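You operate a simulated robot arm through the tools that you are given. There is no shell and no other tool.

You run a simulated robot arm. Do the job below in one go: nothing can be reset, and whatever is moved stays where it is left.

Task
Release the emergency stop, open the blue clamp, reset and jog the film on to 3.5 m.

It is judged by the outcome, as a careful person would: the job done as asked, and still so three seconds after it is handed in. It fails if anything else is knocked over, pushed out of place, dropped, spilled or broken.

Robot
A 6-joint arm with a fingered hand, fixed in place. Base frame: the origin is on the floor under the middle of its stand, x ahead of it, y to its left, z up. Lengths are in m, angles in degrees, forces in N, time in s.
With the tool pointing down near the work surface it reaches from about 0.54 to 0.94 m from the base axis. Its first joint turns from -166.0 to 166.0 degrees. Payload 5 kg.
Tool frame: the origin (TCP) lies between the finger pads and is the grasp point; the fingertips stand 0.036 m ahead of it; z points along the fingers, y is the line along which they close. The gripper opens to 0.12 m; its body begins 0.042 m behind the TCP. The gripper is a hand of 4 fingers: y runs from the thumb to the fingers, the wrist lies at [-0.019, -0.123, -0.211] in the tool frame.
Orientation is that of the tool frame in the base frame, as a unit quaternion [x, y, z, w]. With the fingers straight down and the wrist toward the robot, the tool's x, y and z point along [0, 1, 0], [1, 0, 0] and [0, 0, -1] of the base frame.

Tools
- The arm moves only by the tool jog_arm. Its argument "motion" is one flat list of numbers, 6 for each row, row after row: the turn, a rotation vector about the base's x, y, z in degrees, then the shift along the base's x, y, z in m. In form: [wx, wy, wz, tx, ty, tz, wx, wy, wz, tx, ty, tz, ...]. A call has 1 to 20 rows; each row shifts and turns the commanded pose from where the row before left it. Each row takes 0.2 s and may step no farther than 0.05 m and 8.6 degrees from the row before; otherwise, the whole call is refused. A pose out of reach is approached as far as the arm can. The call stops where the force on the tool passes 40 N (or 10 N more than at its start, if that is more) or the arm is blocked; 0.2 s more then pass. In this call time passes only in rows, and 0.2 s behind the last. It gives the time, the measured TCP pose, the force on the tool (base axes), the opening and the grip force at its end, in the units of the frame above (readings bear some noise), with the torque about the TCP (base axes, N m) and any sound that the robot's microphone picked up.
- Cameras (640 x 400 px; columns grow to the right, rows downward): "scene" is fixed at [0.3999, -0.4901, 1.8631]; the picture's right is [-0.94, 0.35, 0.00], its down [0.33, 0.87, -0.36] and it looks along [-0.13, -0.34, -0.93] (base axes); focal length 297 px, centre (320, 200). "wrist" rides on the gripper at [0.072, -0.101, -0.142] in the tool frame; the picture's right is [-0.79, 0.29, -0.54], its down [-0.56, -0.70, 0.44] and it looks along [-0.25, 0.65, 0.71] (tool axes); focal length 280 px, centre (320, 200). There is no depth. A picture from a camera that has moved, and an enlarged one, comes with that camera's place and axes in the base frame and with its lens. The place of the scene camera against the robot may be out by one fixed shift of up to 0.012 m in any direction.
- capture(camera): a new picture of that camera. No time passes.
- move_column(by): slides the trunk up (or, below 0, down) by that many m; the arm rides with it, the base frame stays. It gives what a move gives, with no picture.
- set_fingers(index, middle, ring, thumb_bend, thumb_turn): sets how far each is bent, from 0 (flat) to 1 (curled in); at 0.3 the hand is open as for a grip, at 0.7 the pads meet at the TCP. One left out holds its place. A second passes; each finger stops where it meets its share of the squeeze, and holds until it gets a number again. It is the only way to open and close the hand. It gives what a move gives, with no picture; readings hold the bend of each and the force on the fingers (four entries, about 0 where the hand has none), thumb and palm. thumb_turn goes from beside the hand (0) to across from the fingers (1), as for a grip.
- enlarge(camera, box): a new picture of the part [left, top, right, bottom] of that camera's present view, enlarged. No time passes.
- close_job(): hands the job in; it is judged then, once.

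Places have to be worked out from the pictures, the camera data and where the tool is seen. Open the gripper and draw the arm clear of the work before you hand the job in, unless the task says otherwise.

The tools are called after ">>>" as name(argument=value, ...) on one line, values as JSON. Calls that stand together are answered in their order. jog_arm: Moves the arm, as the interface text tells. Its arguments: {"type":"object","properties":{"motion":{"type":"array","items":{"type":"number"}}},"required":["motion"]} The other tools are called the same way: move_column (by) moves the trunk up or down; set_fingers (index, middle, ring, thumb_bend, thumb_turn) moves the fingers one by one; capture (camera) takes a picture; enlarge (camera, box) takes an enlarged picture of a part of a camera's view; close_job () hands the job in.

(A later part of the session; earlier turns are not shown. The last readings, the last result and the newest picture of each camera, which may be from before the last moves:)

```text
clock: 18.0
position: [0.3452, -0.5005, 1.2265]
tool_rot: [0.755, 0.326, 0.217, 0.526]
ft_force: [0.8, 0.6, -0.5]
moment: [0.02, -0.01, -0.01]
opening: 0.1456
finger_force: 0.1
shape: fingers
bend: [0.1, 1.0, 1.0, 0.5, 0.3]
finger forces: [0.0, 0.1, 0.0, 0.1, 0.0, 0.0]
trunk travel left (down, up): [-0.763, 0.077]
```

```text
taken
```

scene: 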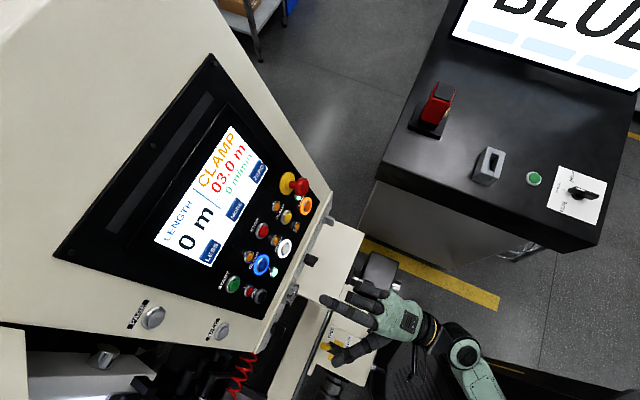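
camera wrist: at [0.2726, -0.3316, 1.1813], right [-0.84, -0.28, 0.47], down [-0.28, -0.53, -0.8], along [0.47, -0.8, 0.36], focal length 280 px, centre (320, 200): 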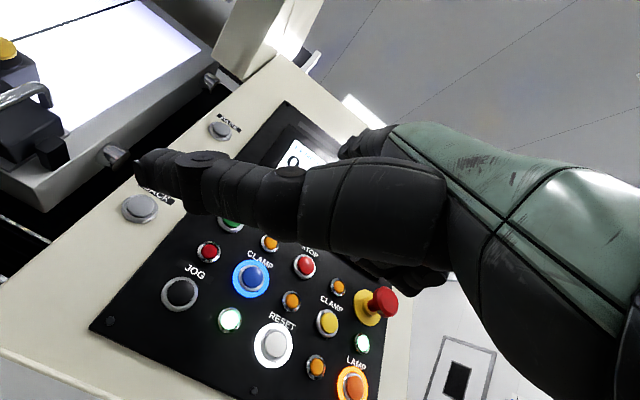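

The thumb at turn 0.3 sticks out sideways and blocks the wrist view. I'll tuck it across toward the palm instead and look at the index finger's pointing shape.

>>> set_fingers(index=0.1, thumb_bend=0.85, thumb_turn=1.0)

>>> capture(camera="wrist")

>>> enlarge(camera="scene", box=[280, 260, 460, 390])

```text
clock: 19.0
position: [0.3444, -0.5005, 1.2274]
tool_rot: [0.756, 0.325, 0.216, 0.526]
ft_force: [-0.4, 0.0, 0.5]
moment: [-0.02, 0.0, 0.03]
opening: 0.0656
finger_force: 0.2
shape: fingers
bend: [0.1, 1.0, 1.0, 0.85, 1.0]
finger forces: [0.0, 0.0, 0.0, 0.0, 0.0, 0.0]
trunk travel left (down, up): [-0.763, 0.077]
```

```text
taken
camera wrist: at [0.2726, -0.3316, 1.1813], right [-0.84, -0.28, 0.47], down [-0.28, -0.53, -0.8], along [0.47, -0.8, 0.36], focal length 280 px, centre (320, 200)
```

wrist: 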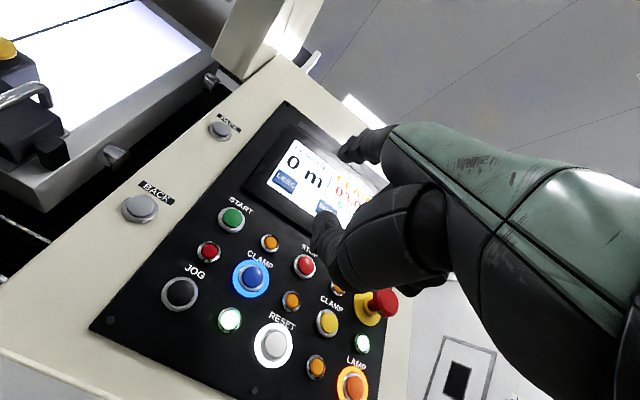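

```text
3.08 times, centred on (370, 325) of scene
camera zoom: at [0.3999, -0.4901, 1.8631], right [-0.94, 0.35, 0.0], down [0.33, 0.87, -0.36], along [-0.13, -0.34, -0.93], focal length 914 px, centre (166, -185)
```

zoom: 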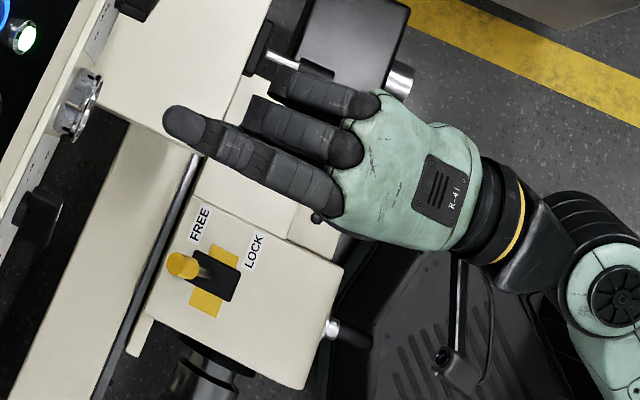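

The index points along a direction about 45° between the tool's y and z axes. I'll set it flat and pitch the hand by about 46° so that the straight finger points square at the panel, keeping well clear.

>>> set_fingers(index=0.0, thumb_bend=1.0)

>>> jog_arm(motion=[5.37, 5.5, -0.1, 0, 0, 0, 5.37, 5.5, -0.1, 0, 0, 0, 5.37, 5.5, -0.1, 0, 0, 0, 5.37, 5.5, -0.1, 0, 0, 0, 5.37, 5.5, -0.1, 0, 0, 0, 5.37, 5.5, -0.1, 0, 0, 0, 0, 0, 0, 0, 0, 0])

>>> capture(camera="wrist")

>>> capture(camera="scene")

```text
clock: 20.0
position: [0.3453, -0.5018, 1.228]
tool_rot: [0.756, 0.325, 0.216, 0.526]
ft_force: [0.2, 0.4, -0.5]
moment: [-0.02, 0.03, 0.02]
opening: 0.0588
finger_force: 0.1
shape: fingers
bend: [0.0, 1.0, 1.0, 1.0, 1.0]
finger forces: [0.0, 0.1, 0.0, 0.0, 0.1, 0.1]
trunk travel left (down, up): [-0.763, 0.077]
```

```text
clock: 21.6
position: [0.3416, -0.4996, 1.2293]
tool_rot: [0.901, 0.384, 0.073, 0.187]
ft_force: [-0.5, 0.6, -0.3]
moment: [-0.03, 0.01, 0.0]
opening: 0.0586
finger_force: 0.0
shape: fingers
bend: [0.0, 1.0, 1.0, 1.0, 1.0]
finger forces: [0.0, 0.0, 0.1, 0.0, 0.1, 0.0]
trunk travel left (down, up): [-0.763, 0.077]
```

```text
taken
camera wrist: at [0.2844, -0.3425, 1.318], right [-0.51, -0.6, 0.62], down [-0.73, -0.08, -0.68], along [0.45, -0.8, -0.4], focal length 280 px, centre (320, 200)
```

wrist: 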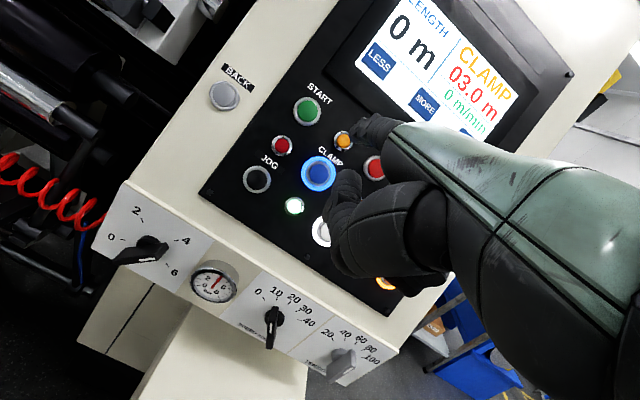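

```text
taken
```

scene: 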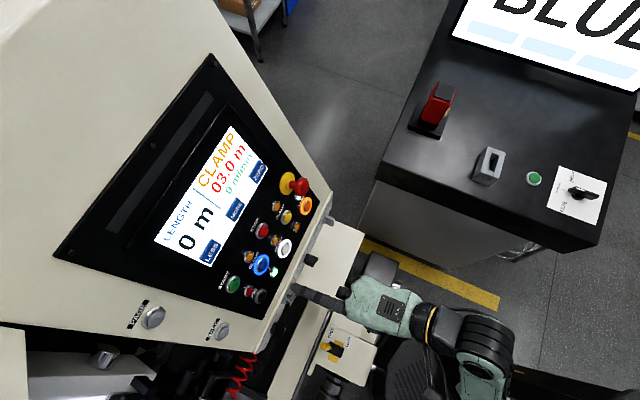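

Now the hand points at the panel. I'll enlarge both views to locate the index fingertip precisely.

>>> enlarge(camera="scene", box=[240, 240, 380, 350])

>>> enlarge(camera="wrist", box=[280, 80, 440, 200])

```text
3.64 times, centred on (310, 295) of scene
camera zoom: at [0.3999, -0.4901, 1.8631], right [-0.94, 0.35, 0.0], down [0.33, 0.87, -0.36], along [-0.13, -0.34, -0.93], focal length 1080 px, centre (356, -146)
```

zoom: 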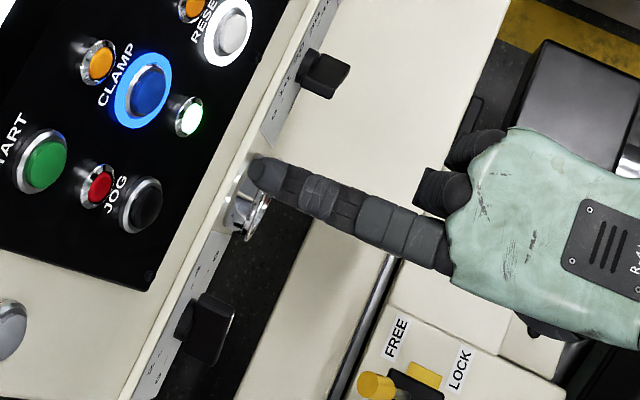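

```text
3.33 times, centred on (360, 140) of wrist
camera zoom: at [0.2844, -0.3425, 1.318], right [-0.51, -0.6, 0.62], down [-0.73, -0.08, -0.68], along [0.45, -0.8, -0.4], focal length 935 px, centre (187, 400)
```

zoom: 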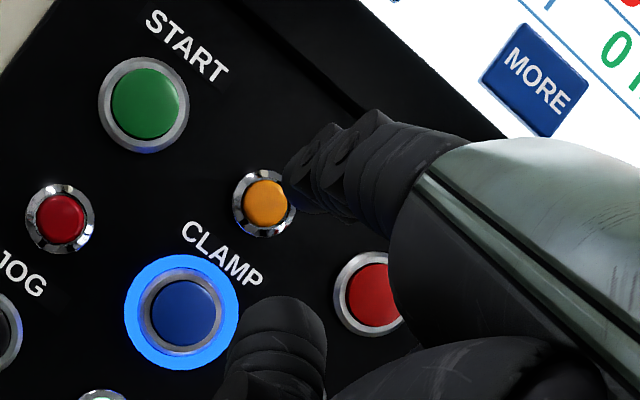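

Both views agree: the index fingertip is at about (0.425, -0.553, 1.276), pointing along the panel's inward normal. I'll align it with the blue CLAMP axis and approach to about 35 mm short.

>>> jog_arm(motion=[0, 0, 0, -0.0131, -0.0017, -0.0218, 0, 0, 0, -0.0132, -0.0016, -0.0218, 0, 0, 0, 0.0141, -0.0141, -0.0074, 0, 0, 0, 0.0141, -0.0141, -0.0074, 0, 0, 0, 0.0141, -0.0141, -0.0074, 0, 0, 0, 0.0141, -0.0141, -0.0074, 0, 0, 0, 0, 0, 0])

>>> enlarge(camera="scene", box=[220, 220, 340, 310])

>>> enlarge(camera="wrist", box=[270, 70, 430, 190])

>>> capture(camera="wrist")

```text
clock: 23.2
position: [0.3702, -0.5611, 1.1562]
tool_rot: [0.901, 0.383, 0.073, 0.188]
ft_force: [-1.0, -0.5, 0.8]
moment: [0.0, 0.02, -0.03]
opening: 0.0587
finger_force: 0.1
shape: fingers
bend: [0.0, 1.0, 1.0, 1.0, 1.0]
finger forces: [0.0, 0.0, 0.0, 0.1, 0.0, 0.0]
trunk travel left (down, up): [-0.763, 0.077]
```

```text
4.44 times, centred on (280, 265) of scene
camera zoom: at [0.3999, -0.4901, 1.8631], right [-0.94, 0.35, 0.0], down [0.33, 0.87, -0.36], along [-0.13, -0.34, -0.93], focal length 1320 px, centre (498, -89)
```

zoom: 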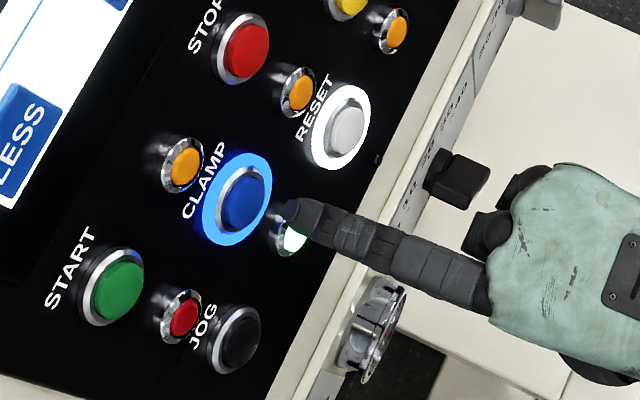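

```text
3.33 times, centred on (350, 130) of wrist
camera zoom: at [0.3135, -0.4026, 1.2463], right [-0.51, -0.6, 0.62], down [-0.73, -0.08, -0.68], along [0.45, -0.8, -0.4], focal length 935 px, centre (220, 433)
```

zoom: 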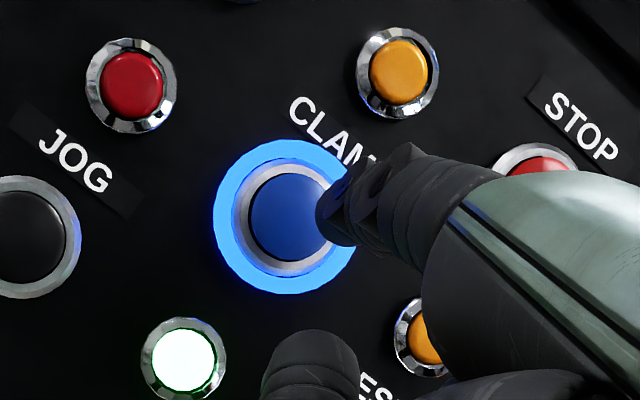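

```text
taken
camera wrist: at [0.3135, -0.4026, 1.2463], right [-0.51, -0.6, 0.62], down [-0.73, -0.08, -0.68], along [0.45, -0.8, -0.4], focal length 280 px, centre (320, 200)
```

wrist: 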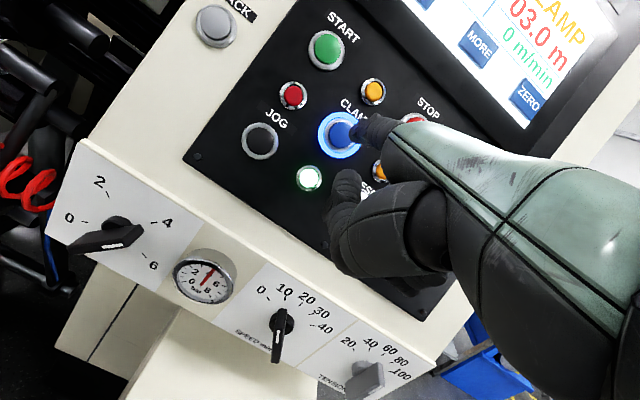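

The fingertip is lined up with the blue CLAMP cap, roughly 28 mm short of it. I'll advance 20 mm, then creep.

>>> jog_arm(motion=[0, 0, 0, 0.0033, -0.0033, -0.0018, 0, 0, 0, 0.0033, -0.0033, -0.0018, 0, 0, 0, 0.0033, -0.0033, -0.0018, 0, 0, 0, 0.0033, -0.0033, -0.0018, 0, 0, 0, 0, 0, 0])

>>> enlarge(camera="scene", box=[220, 220, 320, 300])

>>> enlarge(camera="wrist", box=[290, 70, 430, 170])

```text
clock: 24.4
position: [0.3843, -0.5732, 1.1502]
tool_rot: [0.901, 0.384, 0.072, 0.187]
ft_force: [0.4, 0.0, -0.3]
moment: [-0.01, -0.02, 0.02]
opening: 0.0588
finger_force: 0.1
shape: fingers
bend: [0.0, 1.0, 1.0, 1.0, 1.0]
finger forces: [0.0, 0.0, 0.0, 0.1, 0.1, 0.0]
trunk travel left (down, up): [-0.763, 0.077]
```

```text
5.00 times, centred on (270, 260) of scene
camera zoom: at [0.3999, -0.4901, 1.8631], right [-0.94, 0.35, 0.0], down [0.33, 0.87, -0.36], along [-0.13, -0.34, -0.93], focal length 1485 px, centre (570, -100)
```

zoom: 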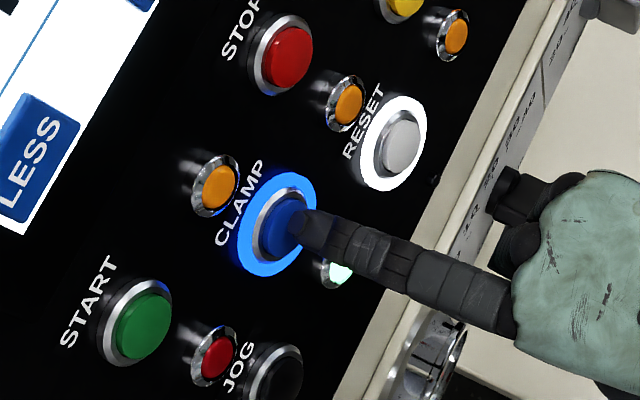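

```text
4.00 times, centred on (360, 120) of wrist
camera zoom: at [0.3284, -0.4156, 1.2392], right [-0.51, -0.6, 0.62], down [-0.73, -0.08, -0.68], along [0.46, -0.8, -0.4], focal length 1122 px, centre (160, 520)
```

zoom: 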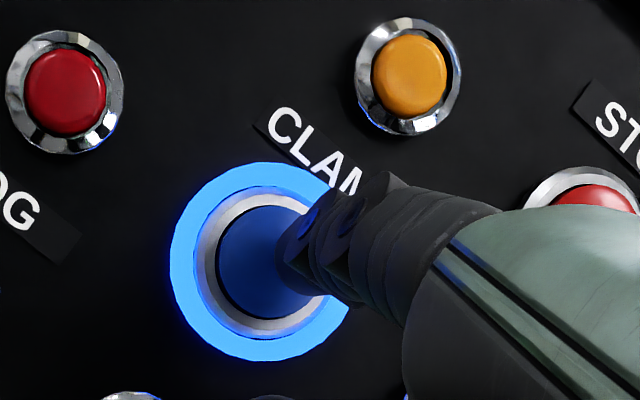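

The tip is right over the cap and centred. I'll creep in at 2 mm per row.

>>> jog_arm(motion=[0, 0, 0, 0.0013, -0.0013, -0.0007, 0, 0, 0, 0.0013, -0.0013, -0.0007, 0, 0, 0, 0.0013, -0.0013, -0.0007])

>>> enlarge(camera="scene", box=[200, 120, 320, 300])

```text
clock: 25.2
position: [0.3881, -0.5769, 1.147]
tool_rot: [0.901, 0.384, 0.072, 0.188]
ft_force: [-0.9, 0.3, 0.3]
moment: [-0.05, -0.01, 0.03]
opening: 0.0588
finger_force: 0.1
shape: fingers
bend: [0.0, 1.0, 1.0, 1.0, 1.0]
finger forces: [0.8, 0.0, 0.0, 0.1, 0.0, 0.0]
trunk travel left (down, up): [-0.763, 0.077]
```

```text
2.22 times, centred on (260, 210) of scene
camera zoom: at [0.3999, -0.4901, 1.8631], right [-0.94, 0.35, 0.0], down [0.33, 0.87, -0.36], along [-0.13, -0.34, -0.93], focal length 660 px, centre (453, 178)
```

zoom: 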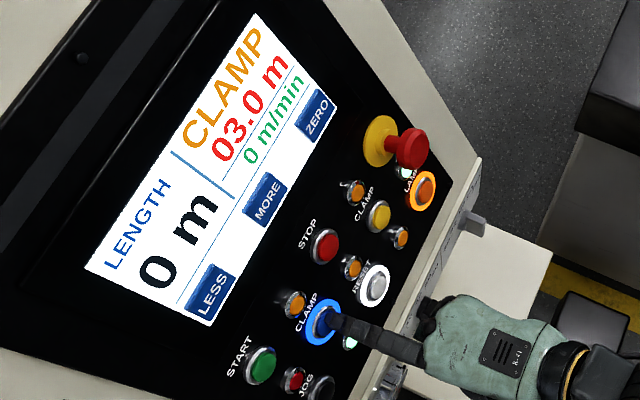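

The index reads 0.8 N, so contact with the cap has just begun. I'll press further in small steps and listen for the click.

>>> jog_arm(motion=[0, 0, 0, 0.0013, -0.0013, -0.0007, 0, 0, 0, 0.0013, -0.0013, -0.0007])

>>> enlarge(camera="scene", box=[200, 120, 320, 300])

```text
clock: 25.8
position: [0.3897, -0.5784, 1.145]
tool_rot: [0.902, 0.383, 0.073, 0.187]
ft_force: [-3.1, 2.5, 1.4]
moment: [-0.19, -0.3, 0.03]
opening: 0.0589
finger_force: 1.5
shape: fingers
bend: [0.0, 1.0, 1.0, 1.0, 1.0]
finger forces: [3.7, 0.1, 0.0, 0.0, 0.0, 0.1]
trunk travel left (down, up): [-0.763, 0.077]
heard: click
```

```text
2.22 times, centred on (260, 210) of scene
camera zoom: at [0.3999, -0.4901, 1.8631], right [-0.94, 0.35, 0.0], down [0.33, 0.87, -0.36], along [-0.13, -0.34, -0.93], focal length 660 px, centre (453, 178)
```

zoom: 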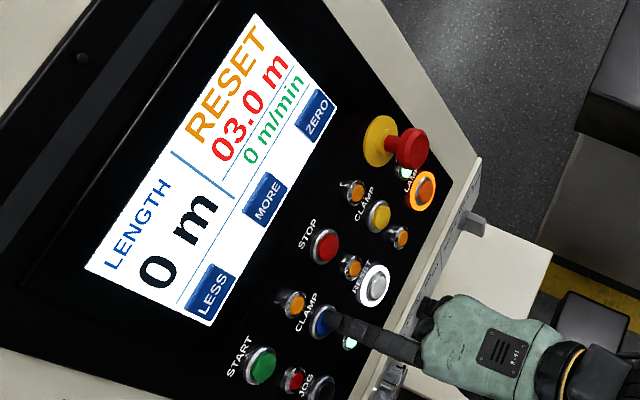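

Click heard: the blue ring went out and the screen now asks for RESET. I'll back off 30 mm and shift across to the RESET button.

>>> jog_arm(motion=[0, 0, 0, -0.01, 0.01, 0.0053, 0, 0, 0, -0.012, 0.012, 0.0063, 0, 0, 0, -0.0193, -0.01, -0.0173, 0, 0, 0, -0.0193, -0.01, -0.0173, 0, 0, 0, -0.0193, -0.01, -0.0173, 0, 0, 0, 0, 0, 0])

>>> capture(camera="wrist")

>>> enlarge(camera="scene", box=[220, 160, 340, 300])

>>> enlarge(camera="wrist", box=[290, 70, 430, 170])

```text
clock: 27.2
position: [0.3108, -0.5858, 1.1066]
tool_rot: [0.901, 0.384, 0.073, 0.187]
ft_force: [1.8, -0.4, -0.9]
moment: [-0.01, -0.04, 0.0]
opening: 0.0586
finger_force: 0.3
shape: fingers
bend: [0.0, 1.0, 1.0, 1.0, 1.0]
finger forces: [0.0, 0.1, 0.1, 0.0, 0.0, 0.0]
trunk travel left (down, up): [-0.763, 0.077]
```

```text
taken
camera wrist: at [0.2538, -0.4281, 1.1962], right [-0.51, -0.6, 0.62], down [-0.73, -0.08, -0.68], along [0.46, -0.8, -0.4], focal length 280 px, centre (320, 200)
```

wrist: 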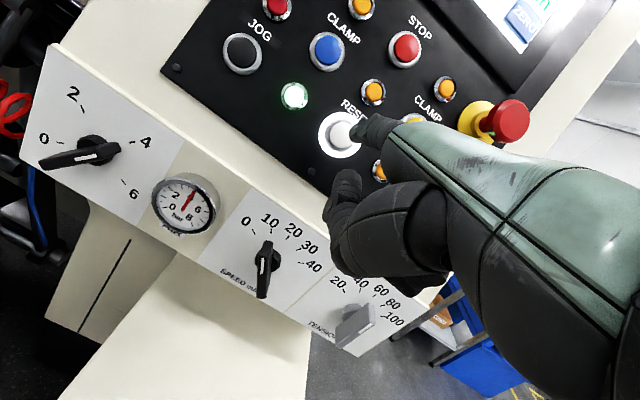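

```text
2.86 times, centred on (280, 230) of scene
camera zoom: at [0.3999, -0.4901, 1.8631], right [-0.94, 0.35, 0.0], down [0.33, 0.87, -0.36], along [-0.13, -0.34, -0.93], focal length 849 px, centre (434, 114)
```

zoom: 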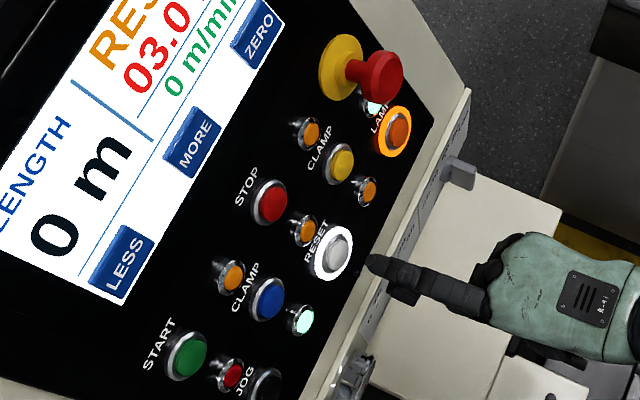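

```text
4.00 times, centred on (360, 120) of wrist
camera zoom: at [0.2538, -0.4281, 1.1962], right [-0.51, -0.6, 0.62], down [-0.73, -0.08, -0.68], along [0.46, -0.8, -0.4], focal length 1122 px, centre (160, 520)
```

zoom: 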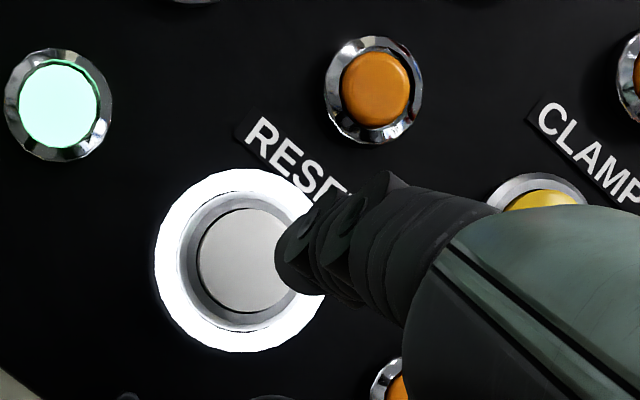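

The tip is aligned with RESET, about 31 mm short of contact. I'll advance 24 mm, then creep.

>>> jog_arm(motion=[0, 0, 0, 0.004, -0.0041, -0.0023, 0, 0, 0, 0.004, -0.0041, -0.0023, 0, 0, 0, 0.004, -0.0041, -0.0023, 0, 0, 0, 0.004, -0.0041, -0.0023, 0, 0, 0, 0, 0, 0])

>>> enlarge(camera="wrist", box=[290, 70, 430, 170])

>>> enlarge(camera="scene", box=[240, 210, 340, 290])

```text
clock: 28.4
position: [0.3275, -0.6023, 1.0956]
tool_rot: [0.901, 0.383, 0.073, 0.188]
ft_force: [-0.6, -0.3, -0.1]
moment: [-0.02, -0.02, 0.0]
opening: 0.0588
finger_force: 0.1
shape: fingers
bend: [0.0, 1.0, 1.0, 1.0, 1.0]
finger forces: [0.0, 0.0, 0.0, 0.0, 0.0, 0.0]
trunk travel left (down, up): [-0.763, 0.077]
```

```text
4.00 times, centred on (360, 120) of wrist
camera zoom: at [0.2708, -0.4458, 1.1852], right [-0.51, -0.6, 0.62], down [-0.73, -0.08, -0.68], along [0.46, -0.8, -0.4], focal length 1122 px, centre (160, 520)
```

zoom: 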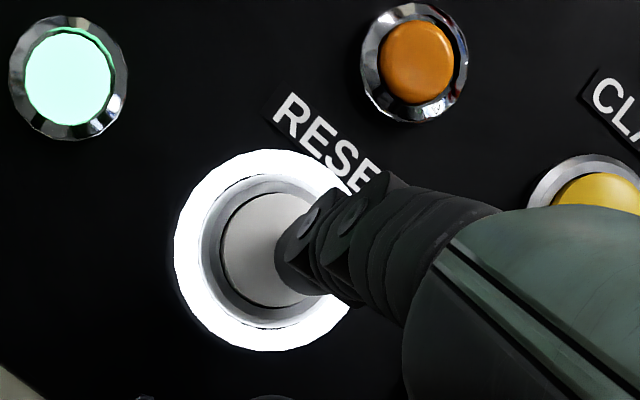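

```text
5.00 times, centred on (290, 250) of scene
camera zoom: at [0.3999, -0.4901, 1.8631], right [-0.94, 0.35, 0.0], down [0.33, 0.87, -0.36], along [-0.13, -0.34, -0.93], focal length 1485 px, centre (470, -50)
```

zoom: 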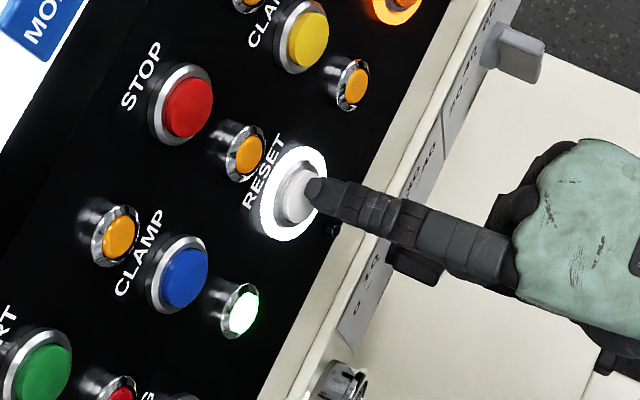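

The tip is centred over RESET with a few millimetres to go. I'll creep in at 2 mm per row.

>>> jog_arm(motion=[0, 0, 0, 0.0013, -0.0013, -0.0007, 0, 0, 0, 0.0013, -0.0013, -0.0007, 0, 0, 0, 0.0013, -0.0013, -0.0007])

>>> enlarge(camera="scene", box=[200, 120, 320, 300])

```text
clock: 29.2
position: [0.3314, -0.6055, 1.0939]
tool_rot: [0.901, 0.383, 0.072, 0.189]
ft_force: [-2.4, 1.6, 1.0]
moment: [-0.11, -0.18, -0.08]
opening: 0.0588
finger_force: 1.3
shape: fingers
bend: [0.0, 1.0, 1.0, 1.0, 1.0]
finger forces: [2.4, 0.0, 0.1, 0.0, 0.1, 0.0]
trunk travel left (down, up): [-0.763, 0.077]
heard: click
```

```text
2.22 times, centred on (260, 210) of scene
camera zoom: at [0.3999, -0.4901, 1.8631], right [-0.94, 0.35, 0.0], down [0.33, 0.87, -0.36], along [-0.13, -0.34, -0.93], focal length 660 px, centre (453, 178)
```

zoom: 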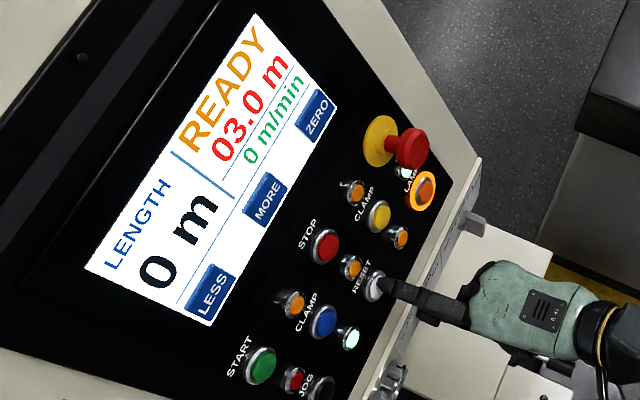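

READY is shown and the RESET ring is off. I'll back out and move across to the JOG button.

>>> jog_arm(motion=[0, 0, 0, -0.01, 0.01, 0.0053, 0, 0, 0, -0.012, 0.012, 0.0063, 0, 0, 0, 0.0218, 0.0218, 0, 0, 0, 0, 0.0218, 0.0218, 0, 0, 0, 0, 0.0218, 0.0218, 0, 0, 0, 0, 0.0217, 0.0216, 0, 0, 0, 0, 0, 0, 0])

>>> capture(camera="wrist")

>>> enlarge(camera="scene", box=[210, 230, 330, 330])

>>> enlarge(camera="wrist", box=[290, 70, 430, 170])

```text
clock: 30.8
position: [0.3981, -0.4984, 1.104]
tool_rot: [0.902, 0.383, 0.073, 0.187]
ft_force: [-0.4, 0.3, 0.5]
moment: [0.02, -0.02, 0.01]
opening: 0.0588
finger_force: 0.0
shape: fingers
bend: [0.0, 1.0, 1.0, 1.0, 1.0]
finger forces: [0.1, 0.0, 0.0, 0.0, 0.0, 0.0]
trunk travel left (down, up): [-0.763, 0.077]
```

```text
taken
camera wrist: at [0.3419, -0.3411, 1.1944], right [-0.51, -0.6, 0.62], down [-0.73, -0.08, -0.68], along [0.45, -0.8, -0.4], focal length 280 px, centre (320, 200)
```

wrist: 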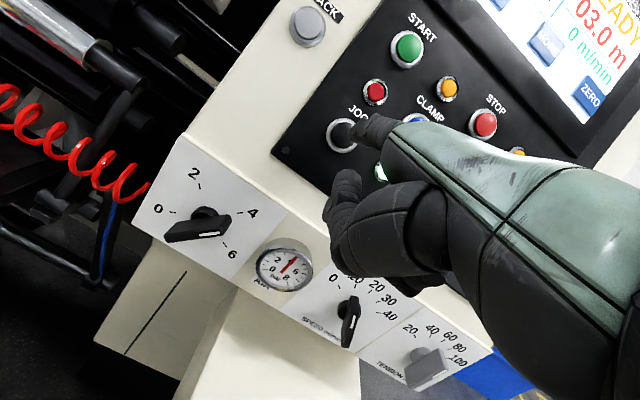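

```text
4.00 times, centred on (270, 280) of scene
camera zoom: at [0.3999, -0.4901, 1.8631], right [-0.94, 0.35, 0.0], down [0.33, 0.87, -0.36], along [-0.13, -0.34, -0.93], focal length 1188 px, centre (520, -120)
```

zoom: 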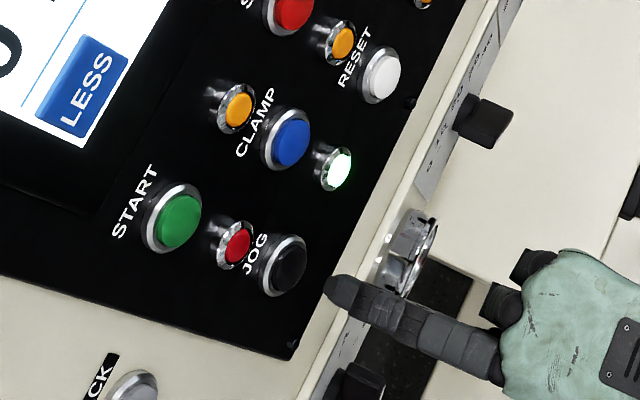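

```text
4.00 times, centred on (360, 120) of wrist
camera zoom: at [0.3419, -0.3411, 1.1944], right [-0.51, -0.6, 0.62], down [-0.73, -0.08, -0.68], along [0.45, -0.8, -0.4], focal length 1122 px, centre (160, 520)
```

zoom: 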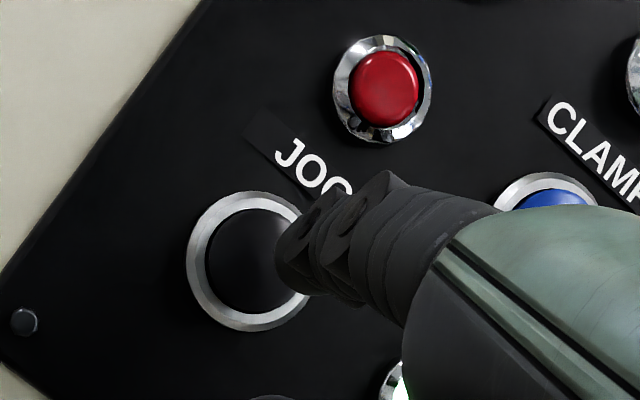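

JOG is lined up, about 30 mm from the press point. I'll advance 22 mm and re-check before pressing.

>>> jog_arm(motion=[0, 0, 0, 0.0037, -0.0037, -0.0019, 0, 0, 0, 0.0037, -0.0037, -0.0019, 0, 0, 0, 0.0037, -0.0037, -0.0019, 0, 0, 0, 0.0037, -0.0037, -0.0019, 0, 0, 0, 0, 0, 0])

>>> enlarge(camera="wrist", box=[290, 70, 430, 170])

>>> enlarge(camera="scene", box=[140, 120, 320, 310])

```text
clock: 32.0
position: [0.4114, -0.5129, 1.0999]
tool_rot: [0.901, 0.383, 0.072, 0.189]
ft_force: [0.5, -0.5, 0.3]
moment: [-0.02, -0.02, -0.01]
opening: 0.0586
finger_force: 0.1
shape: fingers
bend: [0.0, 1.0, 1.0, 1.0, 1.0]
finger forces: [0.0, 0.0, 0.0, 0.0, 0.0, 0.0]
trunk travel left (down, up): [-0.763, 0.077]
```

```text
4.00 times, centred on (360, 120) of wrist
camera zoom: at [0.3545, -0.3566, 1.1874], right [-0.51, -0.6, 0.62], down [-0.73, -0.08, -0.68], along [0.45, -0.8, -0.4], focal length 1122 px, centre (160, 520)
```

zoom: 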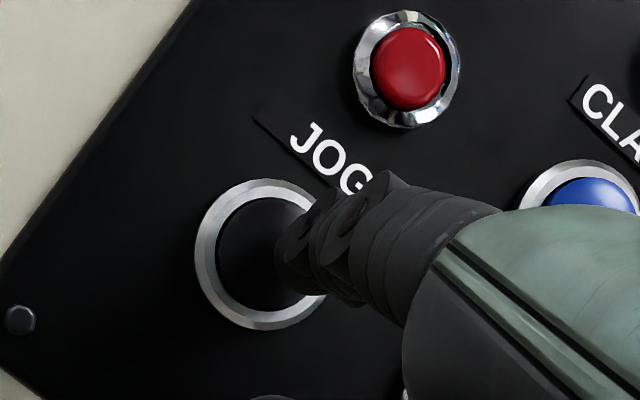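

```text
2.11 times, centred on (230, 215) of scene
camera zoom: at [0.3999, -0.4901, 1.8631], right [-0.94, 0.35, 0.0], down [0.33, 0.87, -0.36], along [-0.13, -0.34, -0.93], focal length 625 px, centre (510, 168)
```

zoom: 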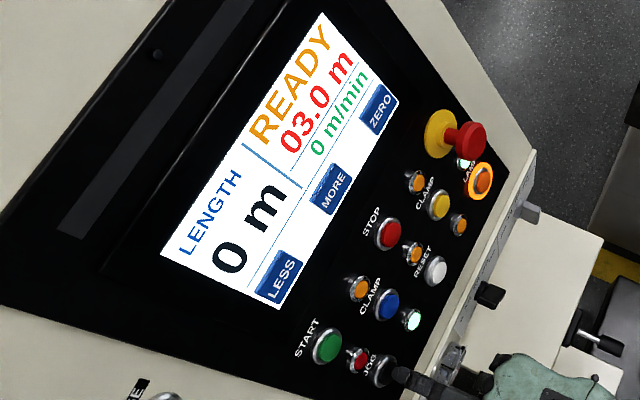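

About 8 mm remain to the JOG press point. I'll creep in, then look at the counter at once.

>>> jog_arm(motion=[0, 0, 0, 0.0013, -0.0013, -0.0007, 0, 0, 0, 0.0013, -0.0013, -0.0007, 0, 0, 0, 0.0013, -0.0013, -0.0007])

>>> enlarge(camera="scene", box=[140, 120, 320, 310])

```text
clock: 32.8
position: [0.4151, -0.5157, 1.0965]
tool_rot: [0.902, 0.383, 0.073, 0.187]
ft_force: [-0.5, 0.2, -0.1]
moment: [0.03, 0.01, -0.05]
opening: 0.0588
finger_force: 0.1
shape: fingers
bend: [0.0, 1.0, 1.0, 1.0, 1.0]
finger forces: [0.0, 0.0, 0.0, 0.0, 0.0, 0.0]
trunk travel left (down, up): [-0.763, 0.077]
```

```text
2.11 times, centred on (230, 215) of scene
camera zoom: at [0.3999, -0.4901, 1.8631], right [-0.94, 0.35, 0.0], down [0.33, 0.87, -0.36], along [-0.13, -0.34, -0.93], focal length 625 px, centre (510, 168)
```

zoom: 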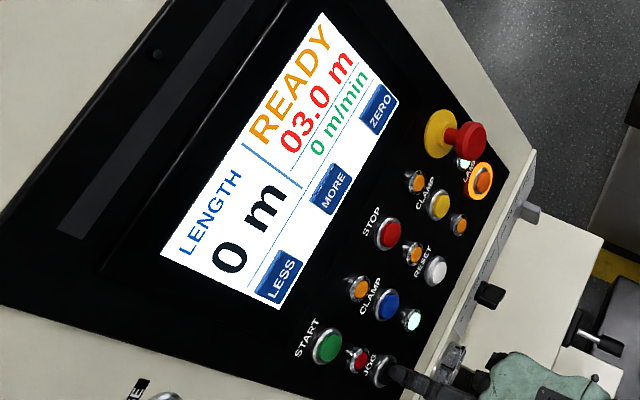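

No contact yet. I'll keep creeping in 2 mm steps.

>>> jog_arm(motion=[0, 0, 0, 0.0013, -0.0013, -0.0007])

>>> jog_arm(motion=[0, 0, 0, 0.0013, -0.0013, -0.0007])

>>> enlarge(camera="scene", box=[140, 120, 320, 310])

```text
clock: 33.2
position: [0.4178, -0.5172, 1.0952]
tool_rot: [0.901, 0.383, 0.073, 0.187]
ft_force: [-0.2, 0.2, -0.4]
moment: [-0.06, -0.03, -0.01]
opening: 0.0587
finger_force: 0.0
shape: fingers
bend: [0.0, 1.0, 1.0, 1.0, 1.0]
finger forces: [0.4, 0.0, 0.0, 0.1, 0.1, 0.0]
trunk travel left (down, up): [-0.763, 0.077]
```

```text
clock: 33.6
position: [0.4179, -0.5182, 1.094]
tool_rot: [0.901, 0.384, 0.073, 0.188]
ft_force: [-1.0, 1.3, 0.3]
moment: [-0.07, -0.07, 0.04]
opening: 0.0587
finger_force: 0.9
shape: fingers
bend: [0.0, 1.0, 1.0, 1.0, 1.0]
finger forces: [1.3, 0.0, 0.1, 0.0, 0.0, 0.0]
trunk travel left (down, up): [-0.763, 0.077]
heard: click
```

```text
2.11 times, centred on (230, 215) of scene
camera zoom: at [0.3999, -0.4901, 1.8631], right [-0.94, 0.35, 0.0], down [0.33, 0.87, -0.36], along [-0.13, -0.34, -0.93], focal length 625 px, centre (510, 168)
```

zoom: 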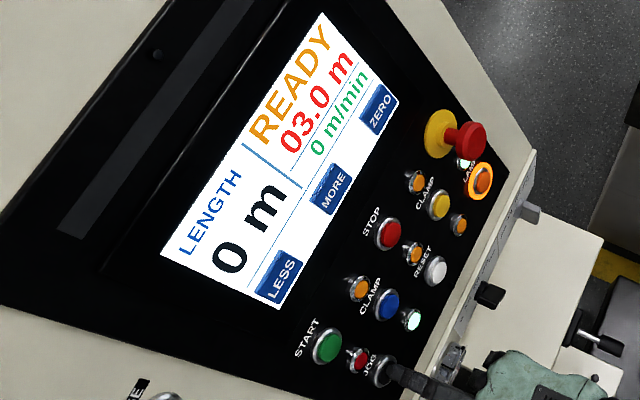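

The JOG click was heard, and the screen hasn't updated yet. I'll hold for a brief moment and look again.

>>> jog_arm(motion=[0, 0, 0, 0.0006, -0.0006, -0.0003])

>>> enlarge(camera="scene", box=[140, 120, 320, 310])

```text
clock: 34.0
position: [0.4179, -0.5204, 1.094]
tool_rot: [0.902, 0.383, 0.072, 0.187]
ft_force: [-1.9, 1.8, 0.4]
moment: [-0.15, -0.12, 0.08]
opening: 0.0584
finger_force: 1.9
shape: fingers
bend: [0.0, 1.0, 1.0, 1.0, 1.0]
finger forces: [2.6, 0.0, 0.0, 0.0, 0.0, 0.1]
trunk travel left (down, up): [-0.763, 0.077]
```

```text
2.11 times, centred on (230, 215) of scene
camera zoom: at [0.3999, -0.4901, 1.8631], right [-0.94, 0.35, 0.0], down [0.33, 0.87, -0.36], along [-0.13, -0.34, -0.93], focal length 625 px, centre (510, 168)
```

zoom: 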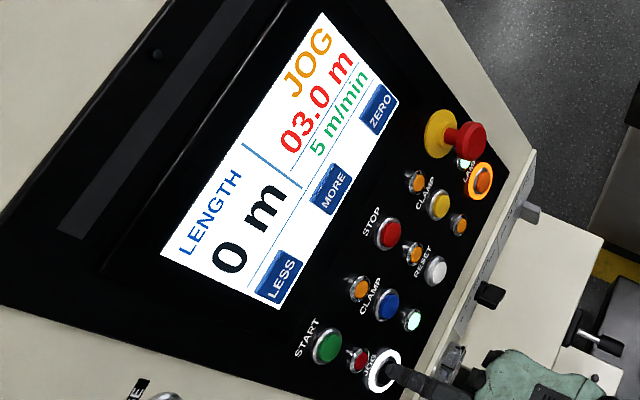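

The screen shows JOG at 5 m/min, which is about 0.083 m/s, so 0.5 m should take around 6 s of holding. I'll hold in short steps and watch the counter to time it.

>>> jog_arm(motion=[0, 0, 0, 0, 0, 0])

>>> enlarge(camera="scene", box=[190, 120, 280, 210])

>>> jog_arm(motion=[0, 0, 0, 0, 0, 0])

>>> enlarge(camera="scene", box=[190, 120, 280, 210])

>>> jog_arm(motion=[0, 0, 0, 0, 0, 0])

>>> enlarge(camera="scene", box=[190, 120, 280, 210])

```text
clock: 34.4
position: [0.4186, -0.5199, 1.095]
tool_rot: [0.901, 0.384, 0.073, 0.189]
ft_force: [-1.5, 2.4, 0.2]
moment: [-0.15, -0.14, 0.08]
opening: 0.0586
finger_force: 1.6
shape: fingers
bend: [0.0, 1.0, 1.0, 1.0, 1.0]
finger forces: [2.7, 0.0, 0.0, 0.0, 0.1, 0.0]
trunk travel left (down, up): [-0.763, 0.077]
```

```text
4.44 times, centred on (235, 165) of scene
camera zoom: at [0.3999, -0.4901, 1.8631], right [-0.94, 0.35, 0.0], down [0.33, 0.87, -0.36], along [-0.13, -0.34, -0.93], focal length 1320 px, centre (698, 356)
```

zoom: 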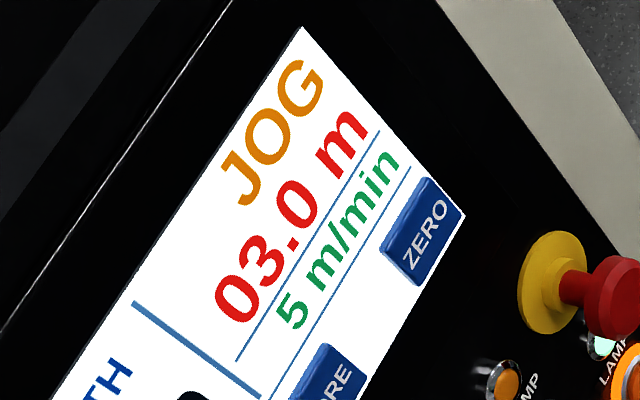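

```text
clock: 34.8
position: [0.417, -0.52, 1.0948]
tool_rot: [0.902, 0.382, 0.072, 0.187]
ft_force: [-1.2, 2.1, 0.9]
moment: [-0.16, -0.14, 0.12]
opening: 0.0586
finger_force: 1.3
shape: fingers
bend: [0.0, 1.0, 1.0, 1.0, 1.0]
finger forces: [2.6, 0.0, 0.1, 0.1, 0.0, 0.0]
trunk travel left (down, up): [-0.763, 0.077]
```

```text
4.44 times, centred on (235, 165) of scene
camera zoom: at [0.3999, -0.4901, 1.8631], right [-0.94, 0.35, 0.0], down [0.33, 0.87, -0.36], along [-0.13, -0.34, -0.93], focal length 1320 px, centre (698, 356)
```

zoom: 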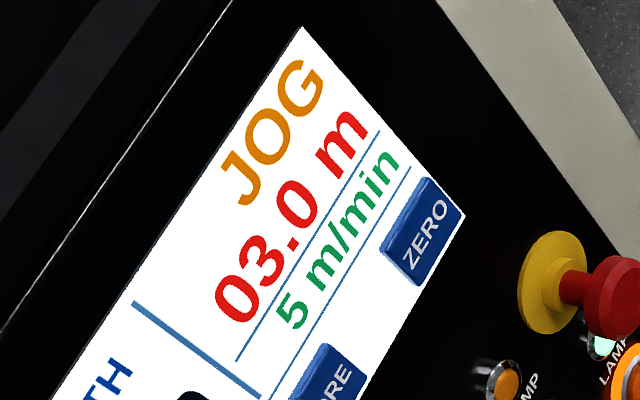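

```text
clock: 35.2
position: [0.4171, -0.5199, 1.0945]
tool_rot: [0.902, 0.382, 0.071, 0.188]
ft_force: [-2.2, 2.6, -0.3]
moment: [-0.15, -0.11, 0.09]
opening: 0.0586
finger_force: 1.4
shape: fingers
bend: [0.0, 1.0, 1.0, 1.0, 1.0]
finger forces: [2.7, 0.0, 0.0, 0.0, 0.1, 0.0]
trunk travel left (down, up): [-0.763, 0.077]
```

```text
4.44 times, centred on (235, 165) of scene
camera zoom: at [0.3999, -0.4901, 1.8631], right [-0.94, 0.35, 0.0], down [0.33, 0.87, -0.36], along [-0.13, -0.34, -0.93], focal length 1320 px, centre (698, 356)
```

zoom: 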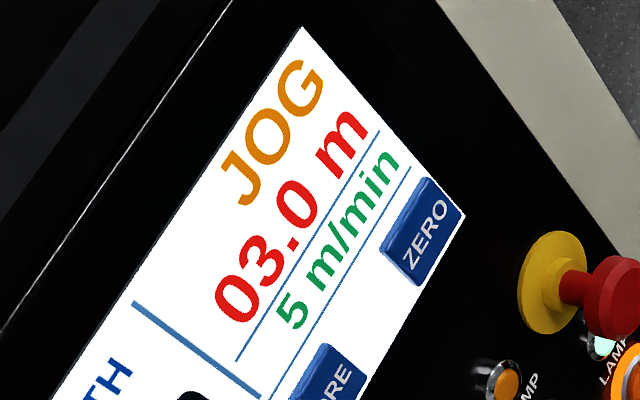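

The red number still shows 03.0 at 35.2 s. I'll check the whole screen, including the LENGTH field.

>>> enlarge(camera="scene", box=[150, 120, 280, 270])

```text
2.67 times, centred on (215, 195) of scene
camera zoom: at [0.3999, -0.4901, 1.8631], right [-0.94, 0.35, 0.0], down [0.33, 0.87, -0.36], along [-0.13, -0.34, -0.93], focal length 792 px, centre (600, 213)
```

zoom: 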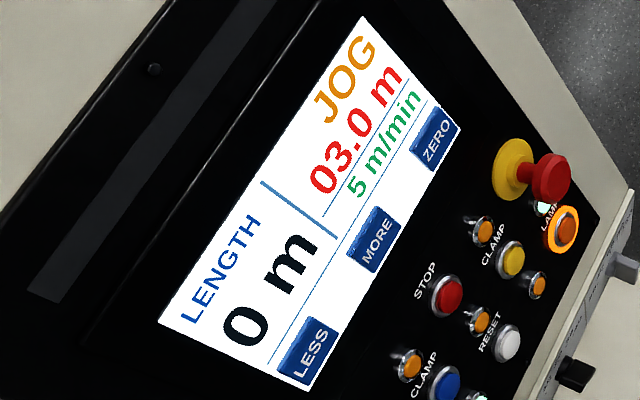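

Only the mode and speed changed so far. I'll hold another moment and recheck the counter, in case there's a ramp-up.

>>> jog_arm(motion=[0, 0, 0, 0, 0, 0])

>>> enlarge(camera="scene", box=[150, 120, 280, 270])

```text
clock: 35.6
position: [0.4178, -0.5206, 1.0957]
tool_rot: [0.902, 0.382, 0.071, 0.188]
ft_force: [-1.3, 1.9, 0.6]
moment: [-0.19, -0.13, 0.11]
opening: 0.0585
finger_force: 1.7
shape: fingers
bend: [0.0, 1.0, 1.0, 1.0, 1.0]
finger forces: [2.6, 0.1, 0.0, 0.0, 0.0, 0.0]
trunk travel left (down, up): [-0.763, 0.077]
```

```text
2.67 times, centred on (215, 195) of scene
camera zoom: at [0.3999, -0.4901, 1.8631], right [-0.94, 0.35, 0.0], down [0.33, 0.87, -0.36], along [-0.13, -0.34, -0.93], focal length 792 px, centre (600, 213)
```

zoom: 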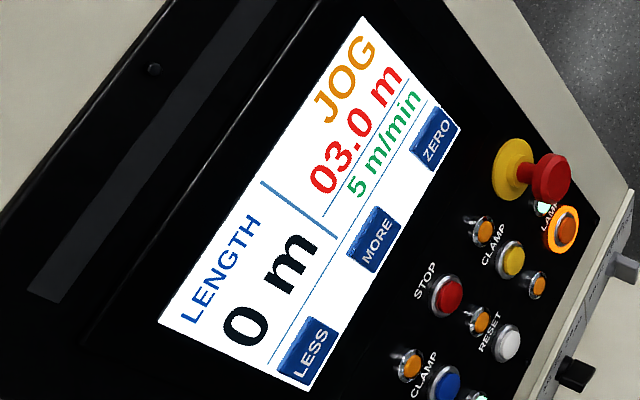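

Still 03.0. Even in the worst case 3.5 m wouldn't be reached before about 39.6 s, so I can safely hold a little longer and look again.

>>> jog_arm(motion=[0, 0, 0, 0, 0, 0])

>>> enlarge(camera="scene", box=[150, 120, 280, 270])

>>> jog_arm(motion=[0, 0, 0, 0, 0, 0])

>>> enlarge(camera="scene", box=[150, 120, 280, 270])

>>> capture(camera="scene")

>>> capture(camera="wrist")

```text
clock: 36.0
position: [0.418, -0.5209, 1.095]
tool_rot: [0.902, 0.383, 0.073, 0.188]
ft_force: [-1.3, 2.5, 0.4]
moment: [-0.14, -0.13, 0.08]
opening: 0.0587
finger_force: 1.3
shape: fingers
bend: [0.0, 1.0, 1.0, 1.0, 1.0]
finger forces: [2.6, 0.0, 0.1, 0.1, 0.1, 0.0]
trunk travel left (down, up): [-0.763, 0.077]
```

```text
2.67 times, centred on (215, 195) of scene
camera zoom: at [0.3999, -0.4901, 1.8631], right [-0.94, 0.35, 0.0], down [0.33, 0.87, -0.36], along [-0.13, -0.34, -0.93], focal length 792 px, centre (600, 213)
```

zoom: 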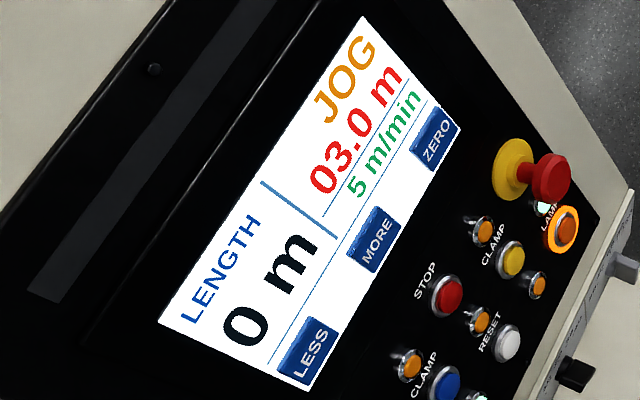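

```text
clock: 36.4
position: [0.418, -0.52, 1.094]
tool_rot: [0.901, 0.384, 0.072, 0.188]
ft_force: [-1.5, 2.8, 0.5]
moment: [-0.19, -0.15, 0.11]
opening: 0.0582
finger_force: 1.4
shape: fingers
bend: [0.0, 1.0, 1.0, 1.0, 1.0]
finger forces: [2.7, 0.0, 0.0, 0.1, 0.0, 0.0]
trunk travel left (down, up): [-0.763, 0.077]
```

```text
2.67 times, centred on (215, 195) of scene
camera zoom: at [0.3999, -0.4901, 1.8631], right [-0.94, 0.35, 0.0], down [0.33, 0.87, -0.36], along [-0.13, -0.34, -0.93], focal length 792 px, centre (600, 213)
```

zoom: 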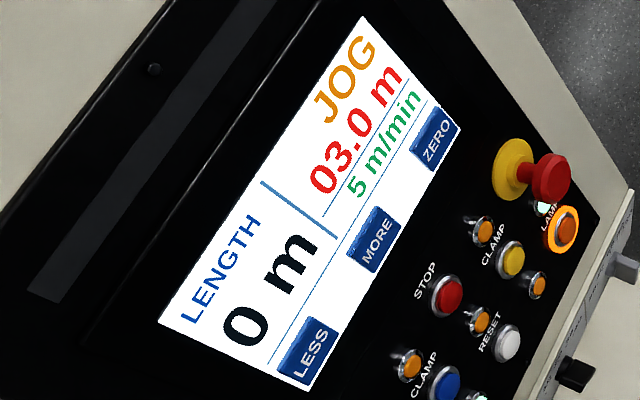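

```text
taken
```

scene: 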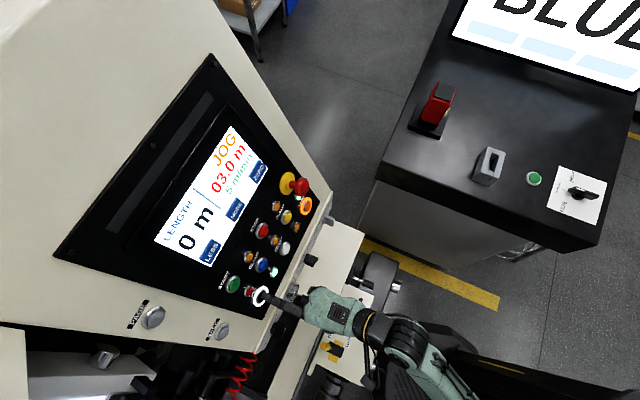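

```text
taken
camera wrist: at [0.3607, -0.3632, 1.1842], right [-0.51, -0.6, 0.62], down [-0.73, -0.08, -0.68], along [0.46, -0.8, -0.4], focal length 280 px, centre (320, 200)
```

wrist: 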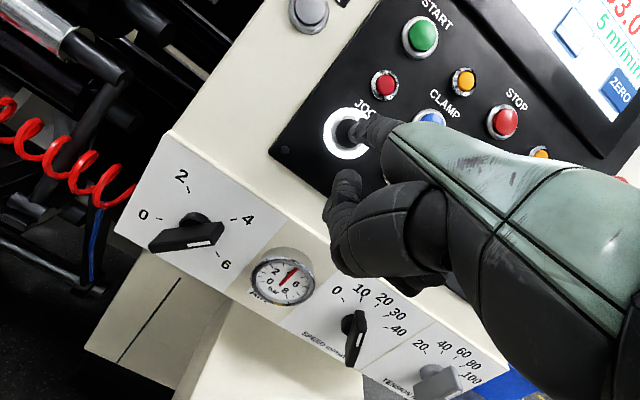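

After 2.4 s of JOG the counter hasn't moved. Rather than hold blindly, I'll release the button and see whether the counter updates.

>>> jog_arm(motion=[0, 0, 0, -0.0053, 0.0053, 0.0028])

>>> enlarge(camera="scene", box=[140, 120, 320, 310])

```text
clock: 36.8
position: [0.4124, -0.5148, 1.0972]
tool_rot: [0.902, 0.382, 0.072, 0.188]
ft_force: [0.4, 1.0, 0.7]
moment: [-0.01, -0.02, -0.02]
opening: 0.0586
finger_force: 0.1
shape: fingers
bend: [0.0, 1.0, 1.0, 1.0, 1.0]
finger forces: [0.0, 0.0, 0.1, 0.0, 0.0, 0.1]
trunk travel left (down, up): [-0.763, 0.077]
```

```text
2.11 times, centred on (230, 215) of scene
camera zoom: at [0.3999, -0.4901, 1.8631], right [-0.94, 0.35, 0.0], down [0.33, 0.87, -0.36], along [-0.13, -0.34, -0.93], focal length 625 px, centre (510, 168)
```

zoom: 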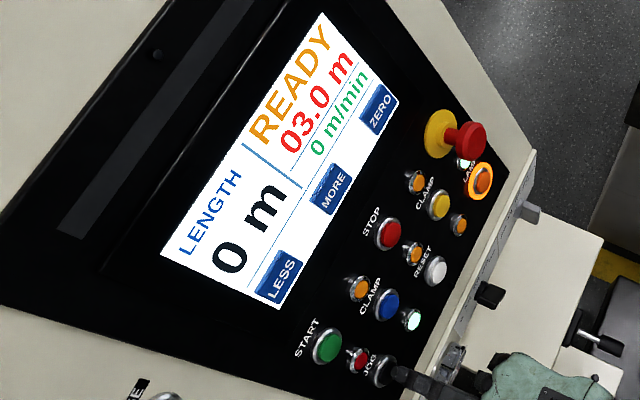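

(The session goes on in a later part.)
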